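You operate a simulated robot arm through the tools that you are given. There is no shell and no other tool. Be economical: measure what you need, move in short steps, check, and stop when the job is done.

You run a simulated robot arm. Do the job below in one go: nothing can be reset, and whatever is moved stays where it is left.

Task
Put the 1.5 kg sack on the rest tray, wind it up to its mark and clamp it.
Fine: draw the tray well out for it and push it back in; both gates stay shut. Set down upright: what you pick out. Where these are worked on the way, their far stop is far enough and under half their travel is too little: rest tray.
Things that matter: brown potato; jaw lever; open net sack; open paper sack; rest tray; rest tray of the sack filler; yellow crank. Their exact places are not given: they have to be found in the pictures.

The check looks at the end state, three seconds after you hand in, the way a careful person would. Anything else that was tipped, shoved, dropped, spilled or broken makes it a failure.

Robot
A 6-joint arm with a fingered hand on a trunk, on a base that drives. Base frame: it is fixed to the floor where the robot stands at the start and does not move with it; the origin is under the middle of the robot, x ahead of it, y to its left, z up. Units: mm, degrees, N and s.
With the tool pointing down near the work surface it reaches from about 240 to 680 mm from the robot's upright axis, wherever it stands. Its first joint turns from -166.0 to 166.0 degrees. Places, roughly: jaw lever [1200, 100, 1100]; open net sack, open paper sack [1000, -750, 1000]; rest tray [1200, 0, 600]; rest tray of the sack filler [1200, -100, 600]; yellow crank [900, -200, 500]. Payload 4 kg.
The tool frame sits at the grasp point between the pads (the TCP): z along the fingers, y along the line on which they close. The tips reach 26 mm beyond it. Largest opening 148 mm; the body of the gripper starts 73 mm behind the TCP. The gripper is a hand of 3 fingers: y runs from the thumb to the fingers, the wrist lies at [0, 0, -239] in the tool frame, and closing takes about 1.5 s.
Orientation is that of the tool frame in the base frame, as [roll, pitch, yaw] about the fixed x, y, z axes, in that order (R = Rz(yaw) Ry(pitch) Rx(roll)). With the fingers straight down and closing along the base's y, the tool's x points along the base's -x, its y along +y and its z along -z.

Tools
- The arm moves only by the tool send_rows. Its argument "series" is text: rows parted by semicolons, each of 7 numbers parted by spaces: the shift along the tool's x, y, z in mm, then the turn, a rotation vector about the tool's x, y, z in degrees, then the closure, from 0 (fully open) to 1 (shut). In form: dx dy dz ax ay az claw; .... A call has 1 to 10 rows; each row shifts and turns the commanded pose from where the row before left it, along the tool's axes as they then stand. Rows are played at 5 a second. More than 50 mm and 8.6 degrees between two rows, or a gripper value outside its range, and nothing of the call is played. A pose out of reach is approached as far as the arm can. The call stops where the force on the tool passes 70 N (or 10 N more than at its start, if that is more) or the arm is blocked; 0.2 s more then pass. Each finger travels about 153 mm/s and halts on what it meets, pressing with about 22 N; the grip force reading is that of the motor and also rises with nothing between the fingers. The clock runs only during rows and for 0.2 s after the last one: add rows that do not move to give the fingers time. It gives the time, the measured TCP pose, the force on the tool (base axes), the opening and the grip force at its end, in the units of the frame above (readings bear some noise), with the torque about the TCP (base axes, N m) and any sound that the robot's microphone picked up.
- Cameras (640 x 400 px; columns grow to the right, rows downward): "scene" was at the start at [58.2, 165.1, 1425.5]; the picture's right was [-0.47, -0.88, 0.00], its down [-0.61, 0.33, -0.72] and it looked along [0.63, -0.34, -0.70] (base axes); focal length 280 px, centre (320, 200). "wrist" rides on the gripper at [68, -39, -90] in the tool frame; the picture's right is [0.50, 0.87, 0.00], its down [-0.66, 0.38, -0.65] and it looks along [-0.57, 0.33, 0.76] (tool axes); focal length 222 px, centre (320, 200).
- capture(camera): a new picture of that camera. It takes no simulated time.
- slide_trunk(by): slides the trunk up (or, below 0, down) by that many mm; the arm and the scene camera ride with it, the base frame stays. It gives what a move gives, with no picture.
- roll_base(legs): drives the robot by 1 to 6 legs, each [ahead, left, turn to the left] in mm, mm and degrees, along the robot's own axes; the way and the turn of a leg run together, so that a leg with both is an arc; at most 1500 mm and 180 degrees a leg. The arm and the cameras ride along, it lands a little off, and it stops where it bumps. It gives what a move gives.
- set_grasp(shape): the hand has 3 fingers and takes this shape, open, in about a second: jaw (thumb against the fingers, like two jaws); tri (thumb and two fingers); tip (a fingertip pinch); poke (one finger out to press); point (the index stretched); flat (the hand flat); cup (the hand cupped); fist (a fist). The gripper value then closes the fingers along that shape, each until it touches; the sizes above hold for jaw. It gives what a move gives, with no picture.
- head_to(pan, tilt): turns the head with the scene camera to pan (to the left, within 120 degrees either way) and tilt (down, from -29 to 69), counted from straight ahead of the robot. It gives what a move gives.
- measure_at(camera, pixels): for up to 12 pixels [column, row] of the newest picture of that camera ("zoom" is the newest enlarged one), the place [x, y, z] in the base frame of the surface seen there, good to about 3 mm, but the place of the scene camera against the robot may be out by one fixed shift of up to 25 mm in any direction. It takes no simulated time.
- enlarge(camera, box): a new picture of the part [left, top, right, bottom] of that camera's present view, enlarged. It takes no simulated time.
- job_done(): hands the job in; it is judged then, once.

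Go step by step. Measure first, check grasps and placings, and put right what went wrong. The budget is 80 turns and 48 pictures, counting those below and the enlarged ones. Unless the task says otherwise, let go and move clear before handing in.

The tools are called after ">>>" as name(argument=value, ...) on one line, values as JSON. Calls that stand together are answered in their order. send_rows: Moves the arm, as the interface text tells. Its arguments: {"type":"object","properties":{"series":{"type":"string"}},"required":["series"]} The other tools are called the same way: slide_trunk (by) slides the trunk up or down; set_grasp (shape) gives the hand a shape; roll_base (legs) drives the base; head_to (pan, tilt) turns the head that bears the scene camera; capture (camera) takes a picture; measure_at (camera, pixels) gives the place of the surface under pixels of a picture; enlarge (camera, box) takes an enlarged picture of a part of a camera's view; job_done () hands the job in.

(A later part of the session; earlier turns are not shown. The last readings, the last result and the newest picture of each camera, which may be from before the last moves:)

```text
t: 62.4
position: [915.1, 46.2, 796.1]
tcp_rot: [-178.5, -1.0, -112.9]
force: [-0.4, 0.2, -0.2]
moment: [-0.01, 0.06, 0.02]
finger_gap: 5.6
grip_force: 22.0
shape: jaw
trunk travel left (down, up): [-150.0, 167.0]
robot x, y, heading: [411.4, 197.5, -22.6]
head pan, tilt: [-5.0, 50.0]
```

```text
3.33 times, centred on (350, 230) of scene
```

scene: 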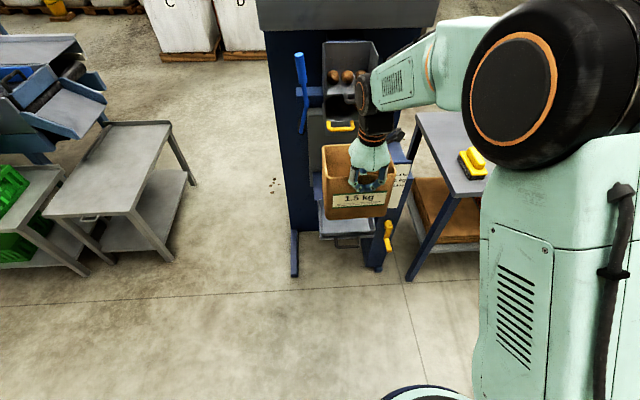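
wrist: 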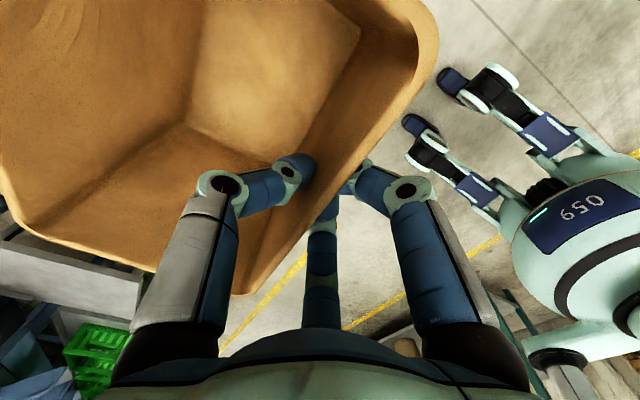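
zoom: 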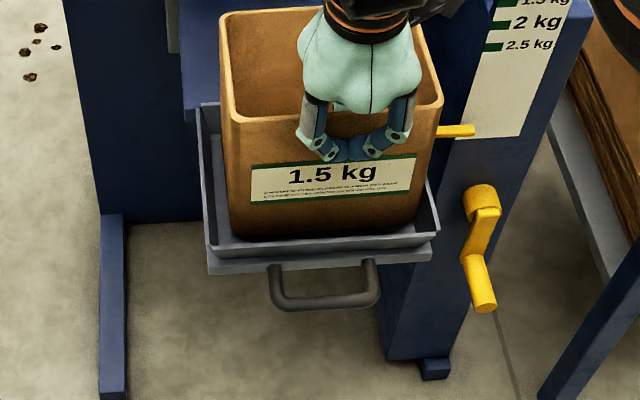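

The sack is inside the tray walls with margin all round. I'll lower in 2 mm rows and watch the force.

>>> send_rows(series="0 0 2 0 0 0 1;0 0 2 0 0 0 1;0 0 2 0 0 0 1;0 0 0 0 0 0 1")

>>> send_rows(series="0 0 2 0 0 0 1;0 0 2 0 0 0 1;0 0 0 0 0 0 1")

>>> send_rows(series="0 0 2 0 0 0 1;0 0 1.5 0 0 0 1;0 0 0 0 0 0 1")

```text
t: 63.4
position: [915.7, 45.6, 791.2]
tcp_rot: [-178.5, -1.0, -113.0]
force: [0.0, 0.3, 0.2]
moment: [0.0, 0.03, 0.03]
finger_gap: 5.3
grip_force: 21.7
shape: jaw
trunk travel left (down, up): [-150.0, 167.0]
robot x, y, heading: [410.7, 197.5, -22.7]
head pan, tilt: [-5.0, 50.0]
```

```text
t: 64.2
position: [915.2, 45.2, 786.8]
tcp_rot: [-178.5, -1.0, -112.9]
force: [-0.6, 0.4, 0.4]
moment: [-0.02, 0.01, -0.02]
finger_gap: 5.3
grip_force: 21.8
shape: jaw
trunk travel left (down, up): [-150.0, 167.0]
robot x, y, heading: [410.8, 193.8, -22.8]
head pan, tilt: [-5.0, 50.0]
```

```text
t: 65.0
position: [916.1, 44.8, 783.7]
tcp_rot: [-178.5, -1.0, -113.0]
force: [-1.6, 2.4, 2.1]
moment: [0.04, 0.03, 0.01]
finger_gap: 5.2
grip_force: 22.2
shape: jaw
trunk travel left (down, up): [-150.0, 167.0]
robot x, y, heading: [408.7, 197.6, -22.5]
head pan, tilt: [-5.0, 50.0]
```

Force just began to rise (≈2–3 N), so the sack touches the floor. One more millimetre, then open slowly and rise.

>>> send_rows(series="0 0 1.5 0 0 0 1;0 0 0 0 0 0 1")

>>> send_rows(series="0 0 0 0 0 0 0.93;0 0 0 0 0 0 0.85;0 0 0 0 0 0 0.7;0 0 0 0 0 0 0.5;0 0 0 0 0 0 0.4;0 0 0 0 0 0 0.4;0 0 -15 0 0 0 0.4;0 0 -30 0 0 0 0.4;0 0 -40 0 0 0 0.4;0 0 -40 0 0 0 0.4")

>>> capture(camera="wrist")

```text
t: 65.6
position: [915.5, 44.0, 782.2]
tcp_rot: [-178.3, -1.0, -113.0]
force: [-1.0, 1.9, 8.0]
moment: [0.04, 0.0, 0.0]
finger_gap: 5.5
grip_force: 22.1
shape: jaw
trunk travel left (down, up): [-150.0, 167.0]
robot x, y, heading: [408.3, 196.8, -22.7]
head pan, tilt: [-5.0, 50.0]
```

```text
t: 67.8
position: [915.2, 49.1, 910.2]
tcp_rot: [-178.5, -1.0, -113.0]
force: [-0.2, -0.5, -0.6]
moment: [-0.03, -0.01, 0.0]
finger_gap: 88.2
grip_force: 0.0
shape: jaw
trunk travel left (down, up): [-150.0, 167.0]
robot x, y, heading: [410.0, 195.8, -22.7]
head pan, tilt: [-5.0, 50.0]
```

```text
13 pictures are left
```

wrist: 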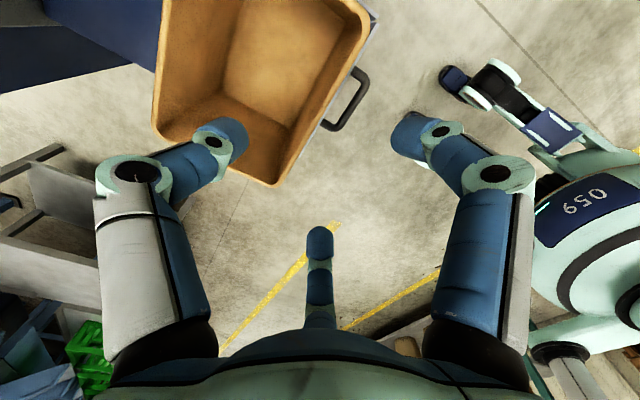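

The sack stands upright in the tray. Next I push the tray back in: retreat, close the hand, lower in front of the handle bar, and tilt the tips forward 25° so the palm stays clear of the sack.

>>> send_rows(series="0 45 -5 0 0 0 0.5;0 45 0 0 0 0 0.8;0 44 0 0 0 0 1;0 0 45 0 0 0 1;0 0 45 0 0 0 1;0 0 45 0 0 0 1;0 0 45 0 0 0 1;0 0 45 0 0 0 1;0 0 45 0 0 0 1;0 0 40 0 0 0 1")

>>> send_rows(series="0 0 0 8.3 0 0 1;0 0 0 8.3 0 0 1;0 0 0 8.3 0 0 1;0 0 0 0 0 0 1")

>>> capture(camera="scene")

```text
t: 70.0
position: [795.8, 92.1, 599.8]
tcp_rot: [-178.5, -1.0, -113.0]
force: [0.5, 0.0, 0.3]
moment: [-0.01, 0.02, -0.03]
finger_gap: 0.0
grip_force: 21.5
shape: jaw
trunk travel left (down, up): [-150.0, 167.0]
robot x, y, heading: [411.8, 196.7, -22.7]
head pan, tilt: [-5.0, 50.0]
```

```text
t: 71.0
position: [789.2, 75.9, 598.9]
tcp_rot: [-158.9, -7.3, -114.1]
force: [-0.1, 0.0, -0.6]
moment: [0.01, -0.02, -0.01]
finger_gap: 0.0
grip_force: 22.2
shape: jaw
out of reach, approached as far as the arm can: row 1, 2, 3
trunk travel left (down, up): [-150.0, 167.0]
robot x, y, heading: [412.3, 199.7, -22.8]
head pan, tilt: [-5.0, 50.0]
```

```text
12 pictures are left
```

scene: 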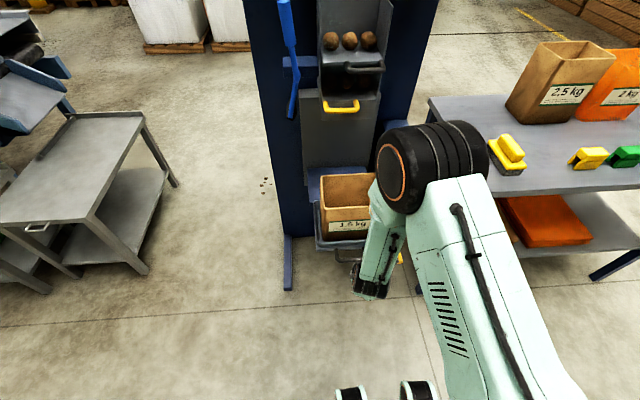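

The tilt came to about 20° (arm near its inner limit), which suffices. I'll centre on the handle and push along +f in 20 mm rows.

>>> send_rows(series="-19.8 -0.5 -2.5 0 0 0 1;-0.4 -18.7 7.1 0 0 0 1;-0.4 -18.7 7.1 0 0 0 1;-0.4 -18.7 7.1 0 0 0 1;-0.4 -18.7 7.1 0 0 0 1;-0.4 -18.7 7.1 0 0 0 1;-0.4 -18.7 7.1 0 0 0 1;0 0 0 0 0 0 1")

>>> capture(camera="scene")

```text
t: 72.8
position: [906.0, 49.7, 597.3]
tcp_rot: [-159.2, -7.4, -114.2]
force: [-0.4, 0.3, 0.7]
moment: [-0.03, -0.05, 0.01]
finger_gap: 0.0
grip_force: 22.3
shape: jaw
trunk travel left (down, up): [-150.0, 167.0]
robot x, y, heading: [412.3, 193.7, -23.0]
head pan, tilt: [-5.0, 50.0]
```

```text
11 pictures are left
```

scene: 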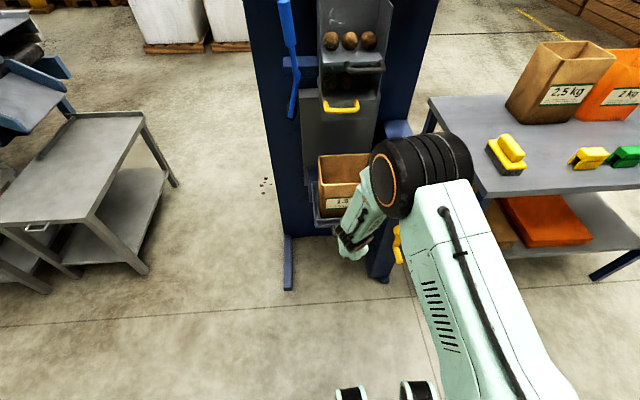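

The tray is going in with the sack steady. Continue pushing 100 mm, then small steps until the stop.

>>> send_rows(series="-0.4 -18.7 7.1 0 0 0 1;-0.4 -18.7 7.1 0 0 0 1;-0.4 -18.7 7.1 0 0 0 1;-0.4 -18.7 7.1 0 0 0 1;-0.4 -18.7 7.1 0 0 0 1;0 0 0 0 0 0 1")

>>> send_rows(series="-0.1 -4.7 1.8 0 0 0 1;-0.1 -4.7 1.8 0 0 0 1;-0.1 -4.7 1.8 0 0 0 1;-0.1 -4.7 1.8 0 0 0 1;-0.1 -4.7 1.8 0 0 0 1;-0.1 -4.7 1.8 0 0 0 1;0 0 0 0 0 0 1")

```text
t: 74.2
position: [998.6, 9.1, 598.5]
tcp_rot: [-159.2, -7.4, -114.2]
force: [-0.5, 0.0, 1.0]
moment: [-0.04, -0.05, 0.01]
finger_gap: 0.2
grip_force: 21.6
shape: jaw
trunk travel left (down, up): [-150.0, 167.0]
robot x, y, heading: [413.4, 195.3, -22.9]
head pan, tilt: [-5.0, 50.0]
```

```text
t: 75.8
position: [1022.1, 0.9, 600.5]
tcp_rot: [-159.2, -7.6, -114.2]
force: [-50.6, 26.3, 21.2]
moment: [-0.82, -1.73, 0.34]
finger_gap: 0.3
grip_force: 22.5
shape: jaw
trunk travel left (down, up): [-150.0, 167.0]
robot x, y, heading: [410.1, 197.3, -23.0]
head pan, tilt: [-5.0, 50.0]
```

Force 57 N along -f: the tray is home against its inner stop. I'll back off, rise, and turn the hand so it closes along l with its tips tilted forward, for the crank.

>>> send_rows(series="0.4 18.7 -7.1 0 0 0 1;0.8 37.4 -14.2 0 0 0 1;0.8 37.4 -14.2 0 0 0 1;4 -10.7 -28 0 0 0 1;4 -10.7 -28 0 0 0 0.8;0 0 0 0 0 8.3 0.8;0 0 0 0 0 8.3 0.8;0 0 0 0 0 8.3 0.8;0 0 0 0 0 8.3 0.8;0 0 0 0 0 8.3 0.8")

>>> send_rows(series="0 0 0 0 0 8.3 0.8;0 0 0 0 0 8.3 0.8;0 0 0 0 0 8.3 0.8;0 0 0 0 0 8.3 0.8;0 0 0 0 0 8.3 0.8;0 0 0 0 0 7 0.8;0 0 0 -7.8 0 0 0.8;0 0 0 0 -8 0 0.8;0 0 0 0 -8 0 0.8;0 0 0 0 0 0 0.8")

>>> roll_base(legs=[[0, -160, 0]])

>>> capture(camera="scene")

```text
t: 78.0
position: [934.0, 36.4, 659.3]
tcp_rot: [-159.3, 8.0, -153.0]
force: [0.2, -0.2, 0.5]
moment: [0.02, -0.03, -0.03]
finger_gap: 29.4
grip_force: 0.0
shape: jaw
trunk travel left (down, up): [-150.0, 167.0]
robot x, y, heading: [413.2, 194.8, -22.9]
head pan, tilt: [-5.0, 50.0]
```

```text
t: 80.2
position: [935.2, 37.4, 658.7]
tcp_rot: [-179.7, 36.8, 158.7]
force: [0.7, 0.2, 0.3]
moment: [0.0, 0.01, 0.01]
finger_gap: 29.3
grip_force: 0.1
shape: jaw
out of reach, approached as far as the arm can: row 8
trunk travel left (down, up): [-150.0, 167.0]
robot x, y, heading: [411.0, 196.1, -22.9]
head pan, tilt: [-5.0, 50.0]
```

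```text
t: 82.2
position: [873.7, -106.2, 659.1]
tcp_rot: [-179.8, 36.8, 158.7]
force: [0.0, 0.5, -0.1]
moment: [-0.03, 0.02, -0.01]
finger_gap: 29.6
grip_force: 0.2
shape: jaw
trunk travel left (down, up): [-150.0, 167.0]
robot x, y, heading: [351.1, 51.3, -22.7]
head pan, tilt: [-5.0, 50.0]
```

```text
10 pictures are left
```

scene: 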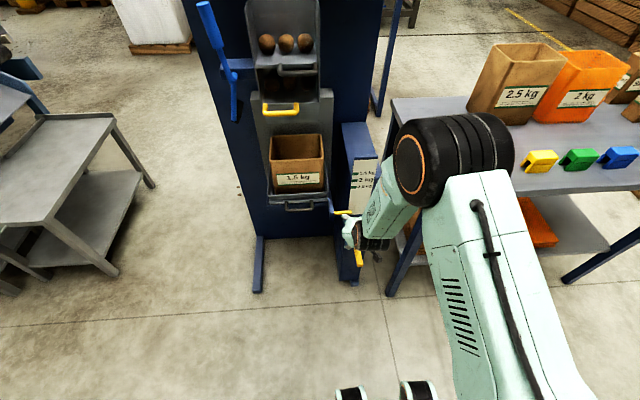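

Tray home with the sack upright in it; hand is tilted 37° and closes along l. I'll use the wrist camera to locate the crank accurately.

>>> capture(camera="wrist")

>>> measure_at(camera="scene", pixels=[[340, 213], [358, 254], [359, 262], [354, 173], [354, 180], [355, 188], [297, 180], [305, 137]])

```text
9 pictures are left
```

wrist: 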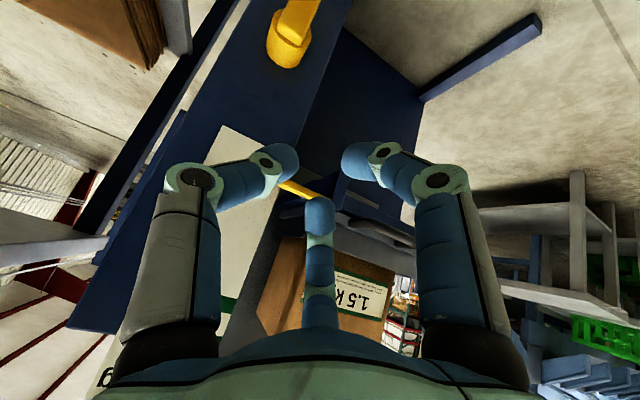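

```text
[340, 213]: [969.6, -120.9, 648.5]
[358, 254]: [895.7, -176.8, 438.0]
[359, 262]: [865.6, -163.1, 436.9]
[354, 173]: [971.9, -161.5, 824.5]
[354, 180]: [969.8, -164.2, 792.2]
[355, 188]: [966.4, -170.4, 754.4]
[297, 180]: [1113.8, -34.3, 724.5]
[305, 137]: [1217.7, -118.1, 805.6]
```

The crank hub shows at (287,50) with its arm going out at the top of the picture. I'll measure it.

>>> measure_at(camera="wrist", pixels=[[287, 58], [280, 48], [290, 45], [300, 15], [295, 5], [240, 60], [300, 190], [270, 25], [305, 60]])

```text
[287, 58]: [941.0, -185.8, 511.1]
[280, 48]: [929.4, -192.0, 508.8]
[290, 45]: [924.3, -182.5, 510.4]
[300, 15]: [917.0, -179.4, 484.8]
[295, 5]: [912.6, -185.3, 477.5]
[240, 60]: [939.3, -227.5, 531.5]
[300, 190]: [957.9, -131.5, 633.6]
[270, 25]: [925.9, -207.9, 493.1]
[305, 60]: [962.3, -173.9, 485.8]
```

Hub centre ≈ f 928, l 187, z 492; grip ≈ l 186, z 411, f 858–912, radius ≈80 (scene z reads 15 high). I'll lower the trunk, open the hand halfway, and go to a pre-grasp 60 mm short of the grip.

>>> slide_trunk(by=-150)

>>> send_rows(series="22.6 -28 14.3 0 0 0 0.5;22.6 -28 14.3 0 0 0 0.5;0 0 0 0 0 0 0.5;0 0 0 0 0 0 0.5")

>>> capture(camera="wrist")

```text
t: 84.0
position: [873.7, -108.0, 509.0]
tcp_rot: [-179.8, 36.7, 158.7]
force: [0.1, 0.0, 0.2]
moment: [0.01, 0.0, 0.0]
finger_gap: 29.2
grip_force: 0.0
shape: jaw
trunk travel left (down, up): [0.0, 317.0]
robot x, y, heading: [350.8, 52.1, -22.7]
head pan, tilt: [-5.0, 50.0]
```

```text
t: 85.0
position: [836.7, -151.2, 458.8]
tcp_rot: [-179.8, 36.7, 158.7]
force: [-0.2, -0.2, -0.6]
moment: [-0.01, 0.01, 0.0]
finger_gap: 73.5
grip_force: 0.1
shape: jaw
trunk travel left (down, up): [0.0, 317.0]
robot x, y, heading: [350.8, 51.3, -22.6]
head pan, tilt: [-5.0, 50.0]
```

```text
8 pictures are left
```

wrist: 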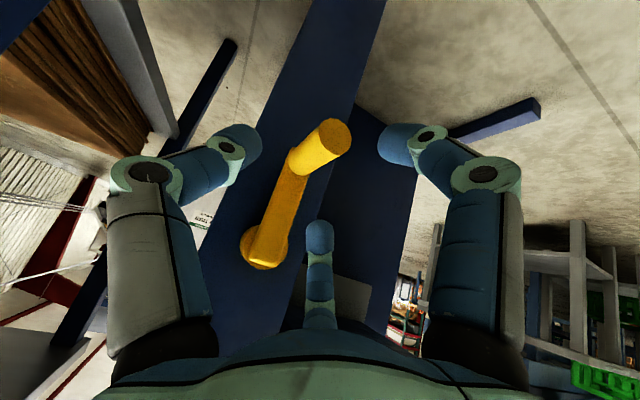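

Excellent: the grip's end (333,137) lies between thumb and fingers. I'll measure it for exact centring.

>>> measure_at(camera="wrist", pixels=[[336, 137], [325, 130], [342, 145], [318, 152], [300, 160], [285, 190], [262, 245], [305, 170], [315, 140]])

```text
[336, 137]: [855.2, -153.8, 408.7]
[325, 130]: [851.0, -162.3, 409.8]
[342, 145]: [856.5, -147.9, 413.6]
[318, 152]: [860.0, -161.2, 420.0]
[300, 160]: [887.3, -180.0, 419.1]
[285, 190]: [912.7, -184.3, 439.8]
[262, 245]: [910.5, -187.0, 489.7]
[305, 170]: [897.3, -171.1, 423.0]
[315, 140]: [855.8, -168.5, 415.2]
```

Grip centre: l≈187.5, z≈409, end at f≈846. Advance 59 mm along the tool axis and close on it.

>>> send_rows(series="1.4 0.1 19.7 0 0 0 0.5;1.4 0.1 19.7 0 0 0 0.5;1.3 0.1 19.7 0 0 0 0.5;0 0 0 0 0 0 0.7;0 0 0 0 0 0 0.85;0 0 0 0 0 0 1;0 0 0 0 0 0 1;0 0 0 0 0 0 1;0 0 0 0 0 0 1")

>>> capture(camera="wrist")

```text
t: 87.0
position: [866.3, -163.6, 406.7]
tcp_rot: [-179.7, 36.4, 158.8]
force: [2.5, 7.0, -24.0]
moment: [-0.07, 0.09, 0.0]
finger_gap: 9.3
grip_force: 21.5
shape: jaw
trunk travel left (down, up): [0.0, 317.0]
robot x, y, heading: [352.9, 47.1, -22.9]
head pan, tilt: [-5.0, 50.0]
```

```text
7 pictures are left
```

wrist: 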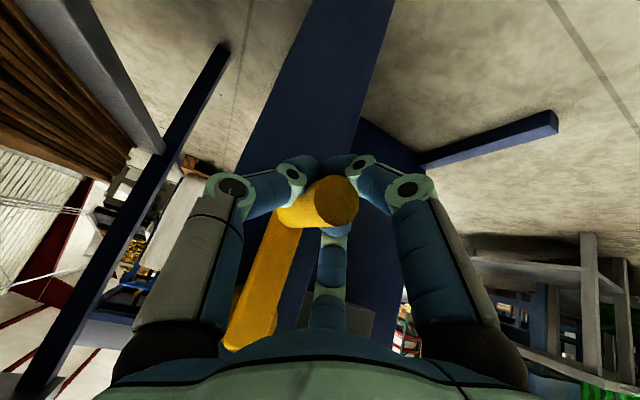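

The fingers wrap around the grip (gap 9 mm, 21.5 N). I'll try the first 54° clockwise (to the left and up) and check the force.

>>> send_rows(series="-2.4 25.3 -3.2 0 0 0 1;-6.9 22.9 -9.4 0 0 0 1;-10.8 18.1 -14.6 0 0 0 1")

```text
t: 87.6
position: [872.7, -138.0, 416.2]
tcp_rot: [-179.9, 35.8, 156.9]
force: [-6.2, -41.6, -19.5]
moment: [0.23, -0.03, -0.02]
finger_gap: 7.3
grip_force: 21.5
shape: jaw
trunk travel left (down, up): [0.0, 317.0]
robot x, y, heading: [350.0, 48.8, -23.2]
head pan, tilt: [-5.0, 50.0]
stopped in row 2: the force on the tool passed its limit at 76 N (the readings are from after the stop); the commanded pose is now the measured one
```

It met 76 N after ~26 mm: likely the wrong direction against the bottom stop. I'll return and try counter-clockwise.

>>> send_rows(series="3 -13 4 0 0 0 1;3 -13 4 0 0 0 1;0 0 0 0 0 0 1")

>>> send_rows(series="-1.2 -13 -1.6 0 0 0 1;-1.2 -12.3 -1.6 0 0 0 1;-3.5 -11.5 -4.7 0 0 0 1;-3.5 -11.4 -4.7 0 0 0 1")

>>> capture(camera="wrist")

```text
t: 88.4
position: [865.8, -152.7, 411.1]
tcp_rot: [-179.8, 36.5, 158.0]
force: [4.3, -4.8, 23.0]
moment: [-0.39, -0.19, 0.1]
finger_gap: 5.6
grip_force: 22.0
shape: jaw
trunk travel left (down, up): [0.0, 317.0]
robot x, y, heading: [346.9, 53.1, -22.9]
head pan, tilt: [-5.0, 50.0]
```

```text
t: 89.4
position: [845.4, -198.5, 422.1]
tcp_rot: [-179.8, 35.8, 157.9]
force: [10.8, 9.6, -5.0]
moment: [-0.48, 0.1, -0.02]
finger_gap: 3.2
grip_force: 21.8
shape: jaw
trunk travel left (down, up): [0.0, 317.0]
robot x, y, heading: [346.9, 47.9, -23.2]
head pan, tilt: [-5.0, 50.0]
```

```text
6 pictures are left
```

wrist: 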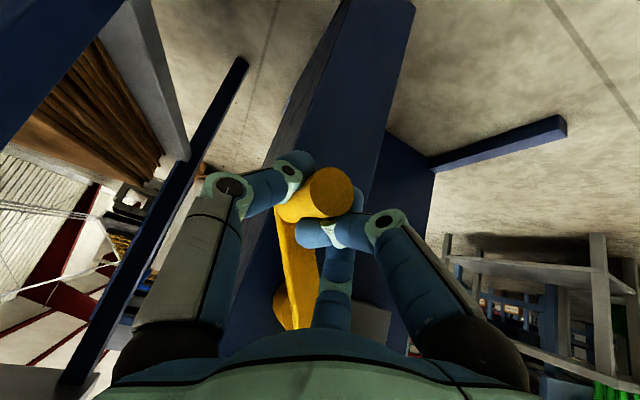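

Counter-clockwise turns freely; the grip moved right. I'll measure where the grip and hub are now in this picture.

>>> measure_at(camera="wrist", pixels=[[332, 190], [322, 185], [340, 200], [300, 210], [300, 260], [285, 300], [320, 215], [345, 180]])

```text
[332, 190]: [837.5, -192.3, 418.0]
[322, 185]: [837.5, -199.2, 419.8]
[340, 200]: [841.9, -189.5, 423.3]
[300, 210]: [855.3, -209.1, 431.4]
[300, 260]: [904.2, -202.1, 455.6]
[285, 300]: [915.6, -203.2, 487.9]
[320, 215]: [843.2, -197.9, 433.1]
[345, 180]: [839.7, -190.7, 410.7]
```

Grip at (l 146, z 420) matches R≈82 about the hub (l 187, z 491), at 30° counter-clockwise. I'll wind a half turn in 18° steps.

>>> send_rows(series="-9.5 -19.9 -13 0 0 0 1;-12.7 -14 -17.4 0 0 0 1;-14.6 -6.6 -20.1 0 0 0 1;-15.1 1.3 -20.7 0 0 0 1;-14.2 9.2 -19.4 0 0 0 1")

>>> send_rows(series="-11.7 16.1 -16.1 0 0 0 1;-8.3 21.5 -11.3 0 0 0 1;-3.9 24.8 -5.3 0 0 0 1;0.8 25.6 1.1 0 0 0 1;5.4 24 7.5 0 0 0 1")

>>> capture(camera="scene")

```text
t: 90.6
position: [836.2, -225.9, 537.8]
tcp_rot: [-179.8, 36.2, 157.8]
force: [-0.4, 0.3, 0.6]
moment: [0.01, -0.03, -0.02]
finger_gap: 3.5
grip_force: 21.9
shape: jaw
trunk travel left (down, up): [0.0, 317.0]
robot x, y, heading: [348.3, 52.2, -22.7]
head pan, tilt: [-5.0, 50.0]
```

```text
t: 91.8
position: [877.5, -121.2, 567.7]
tcp_rot: [-179.8, 36.0, 157.6]
force: [-0.1, 0.1, 0.2]
moment: [0.0, 0.03, 0.01]
finger_gap: 3.5
grip_force: 22.1
shape: jaw
trunk travel left (down, up): [0.0, 317.0]
robot x, y, heading: [347.2, 50.7, -23.0]
head pan, tilt: [-5.0, 50.0]
```

```text
5 pictures are left
```

scene: 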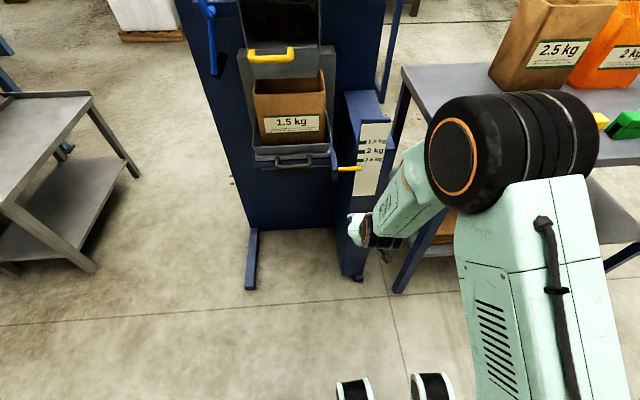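

The tray has clearly risen: the pointer is at (348,167), just below the 2.5 kg mark. Let me measure pointer and marks.

>>> measure_at(camera="scene", pixels=[[343, 168], [348, 168], [353, 168], [361, 142], [361, 151], [361, 160], [360, 142], [362, 143], [290, 140]])

>>> enlarge(camera="scene", box=[320, 110, 416, 260])

```text
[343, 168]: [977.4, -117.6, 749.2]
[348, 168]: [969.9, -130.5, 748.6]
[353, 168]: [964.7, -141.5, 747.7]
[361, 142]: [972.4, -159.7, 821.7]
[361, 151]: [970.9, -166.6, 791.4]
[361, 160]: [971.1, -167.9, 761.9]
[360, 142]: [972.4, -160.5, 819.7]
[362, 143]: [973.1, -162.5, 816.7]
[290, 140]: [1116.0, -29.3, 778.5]
```

```text
2.67 times, centred on (368, 185) of scene
```

zoom: 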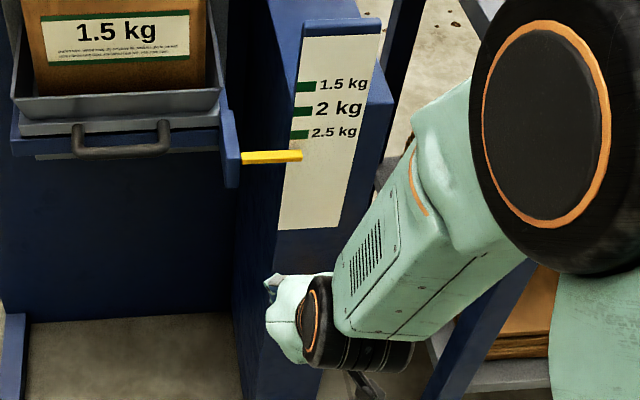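

I'll measure pointer and marks in the enlarged picture for precision.

>>> measure_at(camera="zoom", pixels=[[250, 154], [290, 153], [250, 162], [290, 160], [270, 157], [305, 83], [305, 87], [305, 91], [303, 107], [303, 115], [300, 130], [300, 138]])

```text
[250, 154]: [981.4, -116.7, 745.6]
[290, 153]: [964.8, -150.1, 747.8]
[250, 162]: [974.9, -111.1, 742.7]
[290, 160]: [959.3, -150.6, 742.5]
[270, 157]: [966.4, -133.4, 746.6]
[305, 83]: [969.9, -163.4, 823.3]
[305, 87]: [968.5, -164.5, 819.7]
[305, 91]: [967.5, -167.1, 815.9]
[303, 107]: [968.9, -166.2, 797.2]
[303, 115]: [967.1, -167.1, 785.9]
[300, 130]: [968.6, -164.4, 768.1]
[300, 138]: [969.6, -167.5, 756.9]
```

The mark is at z≈820 and the pointer at ≈745, having risen 97 mm in 210° (≈0.464 mm/deg), so ≈162° remain. I'll wind 144° and re-measure.

>>> send_rows(series="9.5 19.9 13 0 0 0 1;12.7 14 17.4 0 0 0 1;14.6 6.6 20.1 0 0 0 1;15.1 -1.3 20.7 0 0 0 1")

>>> send_rows(series="14.2 -9.2 19.4 0 0 0 1;11.7 -16.1 16.1 0 0 0 1;8.3 -21.5 11.3 0 0 0 1;3.9 -24.8 5.3 0 0 0 1")

>>> enlarge(camera="scene", box=[320, 110, 416, 200])

```text
t: 92.8
position: [893.7, -85.7, 478.8]
tcp_rot: [-179.8, 36.0, 157.7]
force: [0.5, -0.6, 0.4]
moment: [0.02, -0.01, -0.04]
finger_gap: 3.6
grip_force: 22.2
shape: jaw
trunk travel left (down, up): [0.0, 317.0]
robot x, y, heading: [347.6, 50.3, -22.9]
head pan, tilt: [-5.0, 50.0]
```

```text
t: 93.8
position: [864.4, -151.8, 413.6]
tcp_rot: [-179.8, 36.0, 157.8]
force: [-0.8, 1.0, -0.2]
moment: [0.01, -0.02, -0.03]
finger_gap: 3.5
grip_force: 22.4
shape: jaw
trunk travel left (down, up): [0.0, 317.0]
robot x, y, heading: [350.5, 48.9, -22.8]
head pan, tilt: [-5.0, 50.0]
```

```text
4.44 times, centred on (368, 155) of scene
```

zoom: 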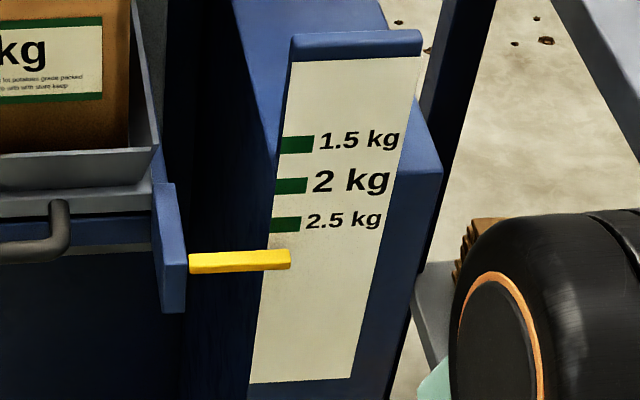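

The pointer has not moved since (still at zoom (240,261)), so the grip slipped out of the fingers. I need one wrist picture to find the crank.

>>> capture(camera="wrist")

```text
2 pictures are left
```

wrist: 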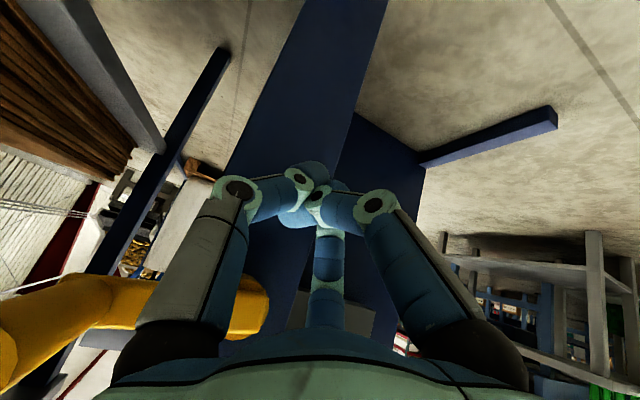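

The crank now points to the left of the picture (robot's right). I'll measure its points.

>>> measure_at(camera="wrist", pixels=[[250, 310], [230, 310], [140, 290], [100, 300], [60, 300], [20, 320], [5, 355], [10, 330], [40, 350], [80, 320], [120, 315], [3, 385]])

```text
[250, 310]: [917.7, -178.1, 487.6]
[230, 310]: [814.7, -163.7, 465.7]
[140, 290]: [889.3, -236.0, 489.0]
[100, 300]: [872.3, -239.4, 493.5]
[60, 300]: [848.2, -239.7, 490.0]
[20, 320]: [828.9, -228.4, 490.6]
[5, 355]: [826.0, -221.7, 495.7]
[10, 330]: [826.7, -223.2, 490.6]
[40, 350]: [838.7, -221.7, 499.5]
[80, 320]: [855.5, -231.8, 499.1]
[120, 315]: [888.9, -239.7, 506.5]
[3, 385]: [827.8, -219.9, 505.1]
```

The crank stands at ≈96° (grip at l≈106, z≈500), so it rises ≈1 mm per degree and the fast winding pulled the grip out of the fingers. I'll re-measure the pointer in the last zoom, then move back and round to a pre-grasp above the grip.

>>> measure_at(camera="zoom", pixels=[[200, 257], [240, 254], [280, 252], [200, 270], [240, 268], [280, 266], [297, 138], [297, 145], [297, 152], [292, 179], [292, 192], [285, 225]])

>>> send_rows(series="27 0 -19.6 0 0 0 0.9;27 0 -19.6 0 0 0 0.8;27 0 -19.6 0 0 0 0.6;-20.4 -22.7 -28.1 0 0 0 0.45;-20.4 -22.7 -28.1 0 0 0 0.45;-20.4 -22.7 -28.1 0 0 0 0.45;-20.4 -22.7 -28.1 0 0 0 0.45;-26 0 18.9 0 0 0 0.45;-26 0 18.9 0 0 0 0.45;0 0 0 0 0 0 0.45")

```text
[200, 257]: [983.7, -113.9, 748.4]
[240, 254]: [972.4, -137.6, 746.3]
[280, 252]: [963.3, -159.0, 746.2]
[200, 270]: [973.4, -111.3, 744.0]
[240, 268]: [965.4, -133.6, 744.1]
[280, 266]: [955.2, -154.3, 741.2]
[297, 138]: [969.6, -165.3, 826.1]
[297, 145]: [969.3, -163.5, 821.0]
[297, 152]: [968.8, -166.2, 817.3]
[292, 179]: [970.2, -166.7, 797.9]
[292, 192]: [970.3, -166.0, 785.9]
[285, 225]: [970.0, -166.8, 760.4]
```

```text
t: 96.0
position: [795.8, -222.4, 552.1]
tcp_rot: [-179.8, 36.1, 157.6]
force: [-0.5, 0.3, 0.0]
moment: [0.0, 0.03, 0.01]
finger_gap: 80.9
grip_force: 0.0
shape: jaw
trunk travel left (down, up): [0.0, 317.0]
robot x, y, heading: [352.5, 51.9, -23.0]
head pan, tilt: [-5.0, 50.0]
```

Pointer centre ≈744, mark centre ≈821: 76–77 mm to go, ≈76°. The hand is at the pre-grasp; I'll advance 80 mm along the tool axis and close.

>>> send_rows(series="0 0 20 0 0 0 0.45;0 0 20 0 0 0 0.45;0 0 20 0 0 0 0.45;0 0 20 0 0 0 0.45;0 0 0 0 0 0 0.6")

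>>> send_rows(series="0 0 0 0 0 0 0.75;0 0 0 0 0 0 0.85;0 0 0 0 0 0 1;0 0 0 0 0 0 1;0 0 0 0 0 0 1;0 0 0 0 0 0 1")

```text
t: 97.2
position: [840.1, -240.3, 488.5]
tcp_rot: [-179.8, 36.1, 157.8]
force: [-1.8, 1.9, 1.1]
moment: [-0.04, -0.01, 0.15]
finger_gap: 59.3
grip_force: 0.1
shape: jaw
trunk travel left (down, up): [0.0, 317.0]
robot x, y, heading: [349.6, 51.3, -22.8]
head pan, tilt: [-5.0, 50.0]
```

```text
t: 98.6
position: [841.6, -242.8, 488.9]
tcp_rot: [-179.7, 36.2, 157.7]
force: [11.4, 4.5, -3.7]
moment: [-0.06, 0.09, 0.19]
finger_gap: 0.0
grip_force: 21.6
shape: jaw
trunk travel left (down, up): [0.0, 317.0]
robot x, y, heading: [347.1, 52.9, -23.1]
head pan, tilt: [-5.0, 50.0]
```

The fingers closed fully with a 12 N contact force, so the grip should be looped between tips and palm. I'll wind slowly, 4° per row for 20°, and read the force.

>>> send_rows(series="-3.3 0.8 -4.6 0 0 0 1;-3.3 1.2 -4.5 0 0 0 1;-3.2 1.6 -4.4 0 0 0 1;-3.2 2 -4.3 0 0 0 1;-3.1 2.4 -4.2 0 0 0 1")

```text
t: 99.8
position: [845.3, -233.6, 514.6]
tcp_rot: [-179.9, 35.9, 157.7]
force: [7.2, 2.4, -14.2]
moment: [-0.15, 0.34, 0.08]
finger_gap: 0.1
grip_force: 22.2
shape: jaw
trunk travel left (down, up): [0.0, 317.0]
robot x, y, heading: [348.7, 52.1, -23.0]
head pan, tilt: [-5.0, 50.0]
```

The downward load of 14 N shows the grip is being lifted. Continue slowly another 40°.

>>> send_rows(series="-3 2.7 -4.1 0 0 0 1;-2.8 3.1 -3.9 0 0 0 1;-2.7 3.4 -3.7 0 0 0 1;-2.6 3.7 -3.5 0 0 0 1;-2.4 4 -3.3 0 0 0 1")

>>> send_rows(series="-2.2 4.3 -3.1 0 0 0 1;-2.1 4.5 -2.8 0 0 0 1;-1.9 4.8 -2.6 0 0 0 1;-1.7 5 -2.3 0 0 0 1;-1.5 5.2 -2 0 0 0 1")

```text
t: 101.0
position: [850.8, -218.6, 537.5]
tcp_rot: [-179.7, 36.0, 157.8]
force: [1.1, -2.6, -14.0]
moment: [-0.12, 0.27, 0.04]
finger_gap: 0.0
grip_force: 22.0
shape: jaw
trunk travel left (down, up): [0.0, 317.0]
robot x, y, heading: [347.8, 50.6, -23.0]
head pan, tilt: [-5.0, 50.0]
```

```text
t: 102.2
position: [860.4, -196.0, 553.0]
tcp_rot: [-179.8, 36.1, 157.8]
force: [-1.3, -7.6, -11.2]
moment: [-0.06, 0.2, 0.05]
finger_gap: 0.0
grip_force: 21.7
shape: jaw
trunk travel left (down, up): [0.0, 317.0]
robot x, y, heading: [349.6, 52.1, -22.9]
head pan, tilt: [-5.0, 50.0]
```

Grip at ≈156° with a steady tangential load. Wind 12° more, then look at the pointer.

>>> send_rows(series="-1.2 5.3 -1.7 0 0 0 1;-1 5.5 -1.4 0 0 0 1;-0.8 5.6 -1.1 0 0 0 1;0 0 0 0 0 0 1;0 0 0 0 0 0 1")

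>>> enlarge(camera="scene", box=[190, 0, 400, 132])

```text
t: 103.4
position: [866.2, -179.8, 559.6]
tcp_rot: [-179.8, 35.9, 157.7]
force: [0.3, -9.6, -7.9]
moment: [-0.01, 0.1, 0.09]
finger_gap: 0.1
grip_force: 22.5
shape: jaw
trunk travel left (down, up): [0.0, 317.0]
robot x, y, heading: [344.7, 53.6, -23.0]
head pan, tilt: [-5.0, 50.0]
```

```text
3.03 times, centred on (295, 66) of scene
```

zoom: 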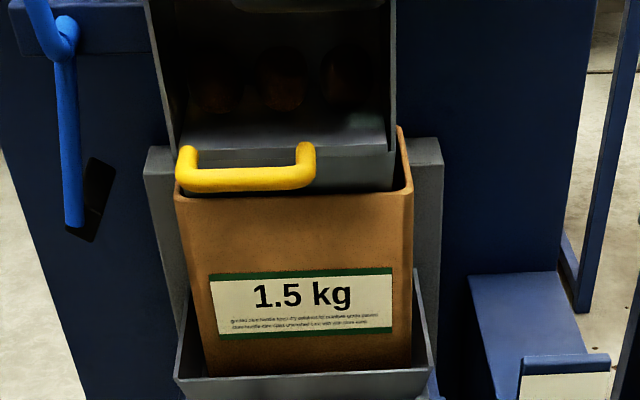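

My box missed the scale, but the tray's rim and the sack's label are visible; their rise against the earlier picture (pointer 744) gives the same number. I'll measure both pictures at the same features.

>>> measure_at(camera="zoom", pixels=[[215, 278], [300, 272], [390, 269], [222, 336], [305, 333], [390, 329], [200, 377], [300, 373], [415, 369], [210, 385]])

>>> measure_at(camera="scene", pixels=[[265, 118], [292, 116], [318, 114], [266, 133], [292, 132], [318, 130], [262, 147], [290, 146], [326, 145], [262, 150], [290, 149], [326, 148]])

```text
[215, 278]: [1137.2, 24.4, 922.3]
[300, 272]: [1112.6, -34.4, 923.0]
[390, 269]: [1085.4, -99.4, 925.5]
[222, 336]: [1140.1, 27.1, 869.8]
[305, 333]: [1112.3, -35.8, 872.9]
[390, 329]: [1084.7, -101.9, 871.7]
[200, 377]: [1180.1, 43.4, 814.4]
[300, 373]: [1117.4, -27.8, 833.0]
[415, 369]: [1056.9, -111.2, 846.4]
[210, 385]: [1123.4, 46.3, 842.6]
```

```text
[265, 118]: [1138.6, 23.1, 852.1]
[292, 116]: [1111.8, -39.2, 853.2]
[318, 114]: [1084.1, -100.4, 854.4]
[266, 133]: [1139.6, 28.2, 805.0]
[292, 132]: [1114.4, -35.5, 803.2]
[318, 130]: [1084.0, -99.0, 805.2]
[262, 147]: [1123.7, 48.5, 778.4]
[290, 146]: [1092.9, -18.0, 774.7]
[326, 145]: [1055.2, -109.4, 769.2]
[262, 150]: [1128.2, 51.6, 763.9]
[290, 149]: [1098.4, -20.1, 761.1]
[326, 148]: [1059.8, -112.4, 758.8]
```

The label rose ≈68 mm, rim suggests up to 78, so the pointer is close to the mark. Before spending the last picture on the scale, I'll measure the jaw lever in these pictures.

>>> measure_at(camera="zoom", pixels=[[38, 5], [58, 22], [70, 35], [66, 60], [67, 100], [72, 180], [75, 222], [98, 175], [100, 40], [25, 40], [80, 235], [240, 183]])

>>> measure_at(camera="scene", pixels=[[199, 3], [204, 10], [208, 18], [212, 25], [213, 45], [216, 70], [200, 12], [225, 20]])

```text
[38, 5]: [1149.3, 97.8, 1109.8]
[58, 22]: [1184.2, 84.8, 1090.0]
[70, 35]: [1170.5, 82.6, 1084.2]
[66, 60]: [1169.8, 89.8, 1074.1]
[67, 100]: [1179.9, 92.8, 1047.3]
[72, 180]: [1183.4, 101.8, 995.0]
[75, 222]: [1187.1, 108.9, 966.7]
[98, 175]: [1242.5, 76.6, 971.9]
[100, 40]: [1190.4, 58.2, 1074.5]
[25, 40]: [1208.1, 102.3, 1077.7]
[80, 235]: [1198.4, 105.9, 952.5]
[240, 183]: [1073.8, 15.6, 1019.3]
```

```text
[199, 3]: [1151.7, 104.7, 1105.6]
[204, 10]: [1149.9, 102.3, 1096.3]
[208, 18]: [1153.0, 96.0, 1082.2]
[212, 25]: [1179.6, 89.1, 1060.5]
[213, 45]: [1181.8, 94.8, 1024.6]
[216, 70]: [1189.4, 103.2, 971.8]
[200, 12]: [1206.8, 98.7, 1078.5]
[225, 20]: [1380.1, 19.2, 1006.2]
```

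The lever's axle runs along f (pivot near l 535, z≈1070 real), with its grip pointing up at l 537–554, so it swings left and down. I'll tilt the head up so that the last picture takes in both the scale and the whole lever.

>>> head_to(pan=-5, tilt=36)

>>> enlarge(camera="scene", box=[150, 20, 460, 270])

```text
t: 104.1
position: [866.2, -181.5, 558.5]
tcp_rot: [-179.8, 36.0, 157.7]
force: [1.7, -9.2, -6.3]
moment: [-0.01, 0.13, 0.1]
finger_gap: 0.1
grip_force: 22.1
shape: jaw
trunk travel left (down, up): [0.0, 317.0]
robot x, y, heading: [350.5, 52.9, -23.1]
head pan, tilt: [-5.0, 36.0]
```

```text
1.60 times, centred on (305, 145) of scene
```

zoom: 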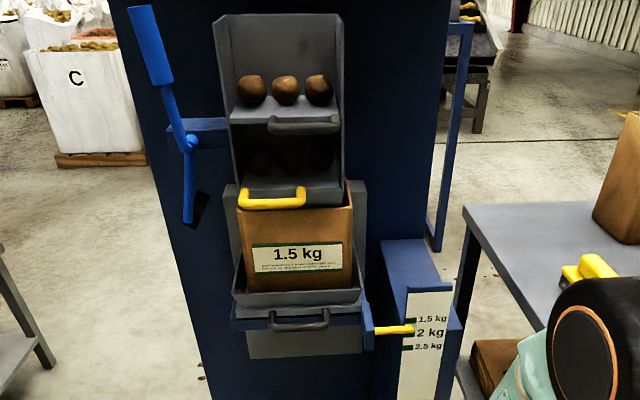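

Now the pointer (395,329) sits between the 1.5 and 2 kg marks (with parallax). I'll measure pointer, marks and the lever.

>>> measure_at(camera="zoom", pixels=[[380, 330], [390, 329], [400, 329], [408, 328], [411, 320], [411, 319], [409, 333], [407, 347], [413, 320], [385, 327], [405, 331], [395, 331]])

>>> measure_at(camera="zoom", pixels=[[140, 12], [150, 40], [162, 78], [178, 120], [190, 142], [188, 165], [188, 215], [210, 128], [228, 120], [222, 40], [272, 122], [325, 128]])

```text
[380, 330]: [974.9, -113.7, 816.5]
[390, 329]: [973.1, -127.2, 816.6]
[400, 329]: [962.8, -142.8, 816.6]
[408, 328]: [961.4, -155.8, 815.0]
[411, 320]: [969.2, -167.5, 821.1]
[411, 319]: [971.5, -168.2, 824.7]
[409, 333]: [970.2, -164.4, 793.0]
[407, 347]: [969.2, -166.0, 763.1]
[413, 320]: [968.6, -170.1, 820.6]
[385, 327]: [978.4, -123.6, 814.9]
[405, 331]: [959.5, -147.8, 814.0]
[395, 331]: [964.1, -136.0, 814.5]
```

```text
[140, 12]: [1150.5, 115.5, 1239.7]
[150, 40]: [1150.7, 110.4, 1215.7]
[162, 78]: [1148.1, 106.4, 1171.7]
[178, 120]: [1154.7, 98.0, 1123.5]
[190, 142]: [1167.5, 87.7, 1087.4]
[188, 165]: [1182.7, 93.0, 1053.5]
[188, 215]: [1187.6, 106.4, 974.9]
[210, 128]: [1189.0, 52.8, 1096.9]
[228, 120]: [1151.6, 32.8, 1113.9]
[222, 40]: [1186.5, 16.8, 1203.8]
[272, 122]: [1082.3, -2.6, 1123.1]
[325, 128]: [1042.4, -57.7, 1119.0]
```

Pointer ≈815, mark ≈822: about 7 mm, i.e. 7° (10 mm of arc) more. I'll wind that, then open and withdraw straight back.

>>> send_rows(series="-0.4 5 -0.6 0 0 0 1;-0.4 5 -0.5 0 0 0 1;0 0 0 0 0 0 1;0 0 0 0 0 0 1")

```text
t: 105.1
position: [869.7, -171.7, 559.7]
tcp_rot: [-179.8, 36.0, 157.7]
force: [-2.5, -10.8, -7.3]
moment: [0.0, 0.1, 0.06]
finger_gap: 0.3
grip_force: 21.8
shape: jaw
trunk travel left (down, up): [0.0, 317.0]
robot x, y, heading: [347.6, 50.6, -23.1]
head pan, tilt: [-5.0, 36.0]
```

The hand moved 9.6 mm along the arc under the same load. Release gently and withdraw along the tool axis.

>>> send_rows(series="0 0 0 0 0 0 0.9;0 0 0 0 0 0 0.75;0 0 0 0 0 0 0.6;0 0 0 0 0 0 0.45;0 0 0 0 0 0 0.45;0 0 0 0 0 0 0.45;0 0 -20 0 0 0 0.45;0 0 -20 0 0 0 0.45;0 0 -30 0 0 0 0.45;0 0 -30 0 0 0 0.45")

```text
t: 107.3
position: [813.6, -150.9, 640.9]
tcp_rot: [-179.8, 36.0, 157.7]
force: [-0.6, 0.7, -0.2]
moment: [0.0, 0.0, -0.02]
finger_gap: 80.9
grip_force: 0.0
shape: jaw
trunk travel left (down, up): [0.0, 317.0]
robot x, y, heading: [350.9, 51.2, -23.1]
head pan, tilt: [-5.0, 36.0]
```

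The crank is released with no disturbance. Next the jaw lever: its handle stands at f≈1015–1040, l≈540–554, z up to ≈1225, pivot at l≈535, z≈1072. I'll raise the trunk, drive left, and turn the hand so its stiff x side pushes left.

>>> slide_trunk(by=315)

>>> roll_base(legs=[[0, 350, 0.2]])

>>> send_rows(series="0 0 0 0 0 -8.3 1;0 0 0 0 0 -8.3 1;0 0 0 0 0 -8.3 1;0 0 0 0 0 -8.3 1;0 0 0 0 0 -8.3 1;0 0 0 0 0 -8.3 1;0 0 0 0 0 -8.3 1;0 0 0 0 0 -8.3 1;0 0 0 0 0 -8.3 1;0 0 0 0 0 -8.3 1")

>>> send_rows(series="0 0 0 0 0 -7 1;0 -24 -32 0 0 0 1;0 -24 -32 0 0 0 1;0 -24 -32 0 0 0 1;0 -24 -32 0 0 0 1;0 -24 -32 0 0 0 1;0 0 0 0 0 0 1")

```text
t: 110.5
position: [815.5, -148.8, 956.1]
tcp_rot: [-179.7, 36.1, 157.7]
force: [0.2, -0.2, 0.7]
moment: [0.01, -0.02, 0.02]
finger_gap: 80.6
grip_force: 0.1
shape: jaw
trunk travel left (down, up): [-315.0, 2.0]
robot x, y, heading: [352.0, 50.5, -23.0]
head pan, tilt: [-5.0, 36.0]
```

```text
t: 114.1
position: [954.1, 178.1, 956.0]
tcp_rot: [-179.8, 36.1, 158.0]
force: [-0.4, -0.8, 0.4]
moment: [0.05, 0.03, 0.03]
finger_gap: 80.9
grip_force: 0.0
shape: jaw
trunk travel left (down, up): [-315.0, 2.0]
robot x, y, heading: [490.3, 372.5, -22.4]
head pan, tilt: [-5.0, 36.0]
```

```text
t: 116.3
position: [954.0, 177.8, 957.2]
tcp_rot: [-144.1, 3.9, -117.6]
force: [0.1, -0.4, -0.5]
moment: [0.03, -0.01, 0.0]
finger_gap: 0.0
grip_force: 22.3
shape: jaw
trunk travel left (down, up): [-315.0, 2.0]
robot x, y, heading: [485.2, 376.1, -22.9]
head pan, tilt: [-5.0, 36.0]
```

```text
t: 117.9
position: [959.2, 174.8, 1088.5]
tcp_rot: [-143.4, 1.1, -111.2]
force: [0.1, 0.1, -0.3]
moment: [-0.01, -0.02, -0.04]
finger_gap: 0.0
grip_force: 22.1
shape: jaw
out of reach, approached as far as the arm can: row 1, 4, 5, 6
trunk travel left (down, up): [-315.0, 2.0]
robot x, y, heading: [488.7, 375.7, -23.0]
head pan, tilt: [-5.0, 36.0]
```

The arm can't go higher with this tilt; tipping the hand further toward horizontal lowers the wrist relative to the tips. I'll tilt 33° more and then rise.

>>> send_rows(series="0 0 0 8.3 0 0 1;0 0 0 8.3 0 0 1;0 0 0 8.3 0 0 1;0 0 0 8.3 0 0 1;0 0 0 0 0 0 1")

>>> send_rows(series="0 -25 -9.3 0 0 0 1;0 -25 -9.3 0 0 0 1;0 -25 -9.3 0 0 0 1;0 0 0 0 0 0 1")

```text
t: 119.1
position: [962.6, 196.0, 1083.8]
tcp_rot: [-129.7, 4.6, -108.4]
force: [-0.7, 1.1, -0.1]
moment: [-0.01, 0.05, 0.01]
finger_gap: 0.0
grip_force: 22.4
shape: jaw
out of reach, approached as far as the arm can: row 1, 2, 3
trunk travel left (down, up): [-315.0, 2.0]
robot x, y, heading: [487.7, 377.6, -22.9]
head pan, tilt: [-5.0, 36.0]
```

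```text
t: 120.1
position: [985.1, 181.2, 1158.5]
tcp_rot: [-129.7, 4.6, -108.5]
force: [-0.3, -0.1, -0.3]
moment: [0.03, 0.02, -0.02]
finger_gap: 0.3
grip_force: 22.0
shape: jaw
trunk travel left (down, up): [-315.0, 2.0]
robot x, y, heading: [486.7, 380.8, -23.1]
head pan, tilt: [-5.0, 36.0]
```

Now at z≈1158 with a 50° tilt. I'll shift right to l≈470 (right of the lever, left of the gate handle), then drive ahead so the tips come level with the lever grip.

>>> send_rows(series="39.3 -4 -7.5 0 0 0 1;39.3 -4 -7.5 0 0 0 1;0 0 0 0 0 0 1")

>>> roll_base(legs=[[165, 0, 0]])

```text
t: 120.9
position: [952.2, 107.0, 1167.4]
tcp_rot: [-129.8, 4.6, -108.5]
force: [0.3, 0.5, -0.9]
moment: [0.0, 0.03, -0.03]
finger_gap: 0.0
grip_force: 21.9
shape: jaw
trunk travel left (down, up): [-315.0, 2.0]
robot x, y, heading: [485.1, 374.6, -23.1]
head pan, tilt: [-5.0, 36.0]
```

```text
t: 122.4
position: [1103.7, 43.1, 1168.0]
tcp_rot: [-129.8, 4.6, -108.5]
force: [0.5, -0.3, -0.3]
moment: [0.0, -0.03, 0.01]
finger_gap: 0.0
grip_force: 22.0
shape: jaw
trunk travel left (down, up): [-315.0, 2.0]
robot x, y, heading: [635.8, 310.8, -23.0]
head pan, tilt: [-5.0, 36.0]
```

TCP at f≈1000, l≈469, z≈1168. I'll go 12 mm further in, then push left 60 mm and read the force.

>>> send_rows(series="0.9 -7.7 9.1 0 0 0 1;-14.9 0.2 1.6 0 0 0 1;-14.9 0.2 1.6 0 0 0 1;-14.9 0.2 1.6 0 0 0 1;-14.9 0.2 1.6 0 0 0 1")

```text
t: 123.6
position: [1135.3, 90.3, 1167.6]
tcp_rot: [-129.7, 4.7, -108.7]
force: [-7.4, -9.2, 1.4]
moment: [-0.07, 0.06, 0.06]
finger_gap: 0.1
grip_force: 22.2
shape: jaw
trunk travel left (down, up): [-315.0, 2.0]
robot x, y, heading: [638.8, 310.8, -22.9]
head pan, tilt: [-5.0, 36.0]
```

Contact: 11 N to the right while the lever yields. I'll follow its arc left and down in small rows.

>>> send_rows(series="-10 -0.6 0.5 0 0 0 1;-10 -0.7 0.4 0 0 0 1;-12.1 2.4 3.2 0 0 0 1;-12.2 2.5 3.3 0 0 0 1;-11 4.7 5.1 0 0 0 1;-10.9 4.8 5.1 0 0 0 1")

```text
t: 125.0
position: [1160.6, 144.0, 1159.5]
tcp_rot: [-129.0, 5.2, -108.9]
force: [-11.4, -58.4, 36.7]
moment: [-0.66, -0.39, -0.86]
finger_gap: 0.0
grip_force: 22.1
shape: jaw
trunk travel left (down, up): [-315.0, 2.0]
robot x, y, heading: [637.1, 311.5, -23.1]
head pan, tilt: [-5.0, 36.0]
```

Force rose to 69 N (right 58, up 37) at l 584, z 1160, lever at ≈40–45°: either the stop or a stiff clamp. I'll probe by pressing a little more downward.

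>>> send_rows(series="2.4 3.8 2.9 0 0 0 1;2.4 3.8 2.9 0 0 0 1;0.4 3.8 3.2 0 0 0 1;0 0 0 0 0 0 1")

```text
t: 125.5
position: [1164.1, 144.1, 1158.4]
tcp_rot: [-128.1, 4.9, -109.1]
force: [-8.0, -34.9, 33.0]
moment: [-0.44, -0.31, -0.44]
finger_gap: 0.0
grip_force: 22.6
shape: jaw
trunk travel left (down, up): [-315.0, 2.0]
robot x, y, heading: [639.2, 310.5, -22.8]
head pan, tilt: [-5.0, 36.0]
stopped in row 2: the force on the tool passed its limit at 80 N (the readings are from after the stop); the commanded pose is now the measured one
```

It's firm there at 80 N. To tell a stop from mere stiffness I'll push again farther out on the lever (r≈135), where the same force gives more torque.

>>> send_rows(series="9.1 -7.8 -7.5 0 0 0 1;-15 -10.6 -7.3 0 0 0 1;-15 -10.6 -7.4 0 0 0 1;0 0 0 0 0 0 1")

>>> send_rows(series="-6.4 5.5 5.3 0 0 0 1;-6.4 5.5 5.3 0 0 0 1;-6.4 5.5 5.3 0 0 0 1;-6.4 5.5 5.3 0 0 0 1;0 0 0 0 0 0 1")

```text
t: 126.5
position: [1170.3, 161.1, 1191.8]
tcp_rot: [-129.1, 4.9, -108.7]
force: [-9.0, -34.2, -2.8]
moment: [-0.6, 0.15, -0.43]
finger_gap: 0.0
grip_force: 22.1
shape: jaw
trunk travel left (down, up): [-315.0, 2.0]
robot x, y, heading: [638.2, 313.6, -22.9]
head pan, tilt: [-5.0, 36.0]
```

```text
t: 127.1
position: [1173.6, 161.4, 1189.5]
tcp_rot: [-127.3, 5.3, -108.8]
force: [-18.6, -34.0, 22.6]
moment: [-0.45, 0.06, -0.25]
finger_gap: 0.1
grip_force: 22.3
shape: jaw
out of reach, approached as far as the arm can: row 2, 3
trunk travel left (down, up): [-315.0, 2.0]
robot x, y, heading: [631.9, 313.8, -23.3]
head pan, tilt: [-5.0, 36.0]
stopped in row 3: the force on the tool passed its limit at 74 N (the readings are from after the stop); the commanded pose is now the measured one
```

Firm at r≈135 too (≈10 N m), with both contact points on one line: the lever is at its stop. I'll check that it stays there: back off 30 mm, then approach again and see where contact returns.

>>> send_rows(series="15 0 -1.6 0 0 0 1;15 0 -1.6 0 0 0 1;0 0 0 0 0 0 1;0 0 0 0 0 0 1")

>>> send_rows(series="-8 0 0.8 0 0 0 1;-8 0 0.8 0 0 0 1;0 0 0 0 0 0 1")

>>> send_rows(series="-7 0 0.8 0 0 0 1;-7 0 0.8 0 0 0 1;0 0 0 0 0 0 1")

```text
t: 128.1
position: [1164.6, 140.9, 1183.2]
tcp_rot: [-127.9, 5.1, -108.6]
force: [-0.1, -0.2, -0.3]
moment: [-0.01, 0.03, -0.02]
finger_gap: 0.0
grip_force: 22.1
shape: jaw
trunk travel left (down, up): [-315.0, 2.0]
robot x, y, heading: [638.9, 312.1, -23.1]
head pan, tilt: [-5.0, 36.0]
```

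```text
t: 128.9
position: [1172.0, 154.2, 1183.0]
tcp_rot: [-128.1, 5.2, -108.4]
force: [-4.4, -10.4, -0.9]
moment: [-0.17, 0.06, -0.11]
finger_gap: 0.0
grip_force: 21.8
shape: jaw
trunk travel left (down, up): [-315.0, 2.0]
robot x, y, heading: [638.6, 310.6, -23.1]
head pan, tilt: [-5.0, 36.0]
```

```text
t: 129.7
position: [1172.5, 156.9, 1185.6]
tcp_rot: [-127.9, 5.6, -108.8]
force: [-22.1, -55.2, 2.2]
moment: [-0.86, 0.28, -0.34]
finger_gap: 0.0
grip_force: 22.2
shape: jaw
trunk travel left (down, up): [-315.0, 2.0]
robot x, y, heading: [636.7, 312.4, -22.9]
head pan, tilt: [-5.0, 36.0]
```

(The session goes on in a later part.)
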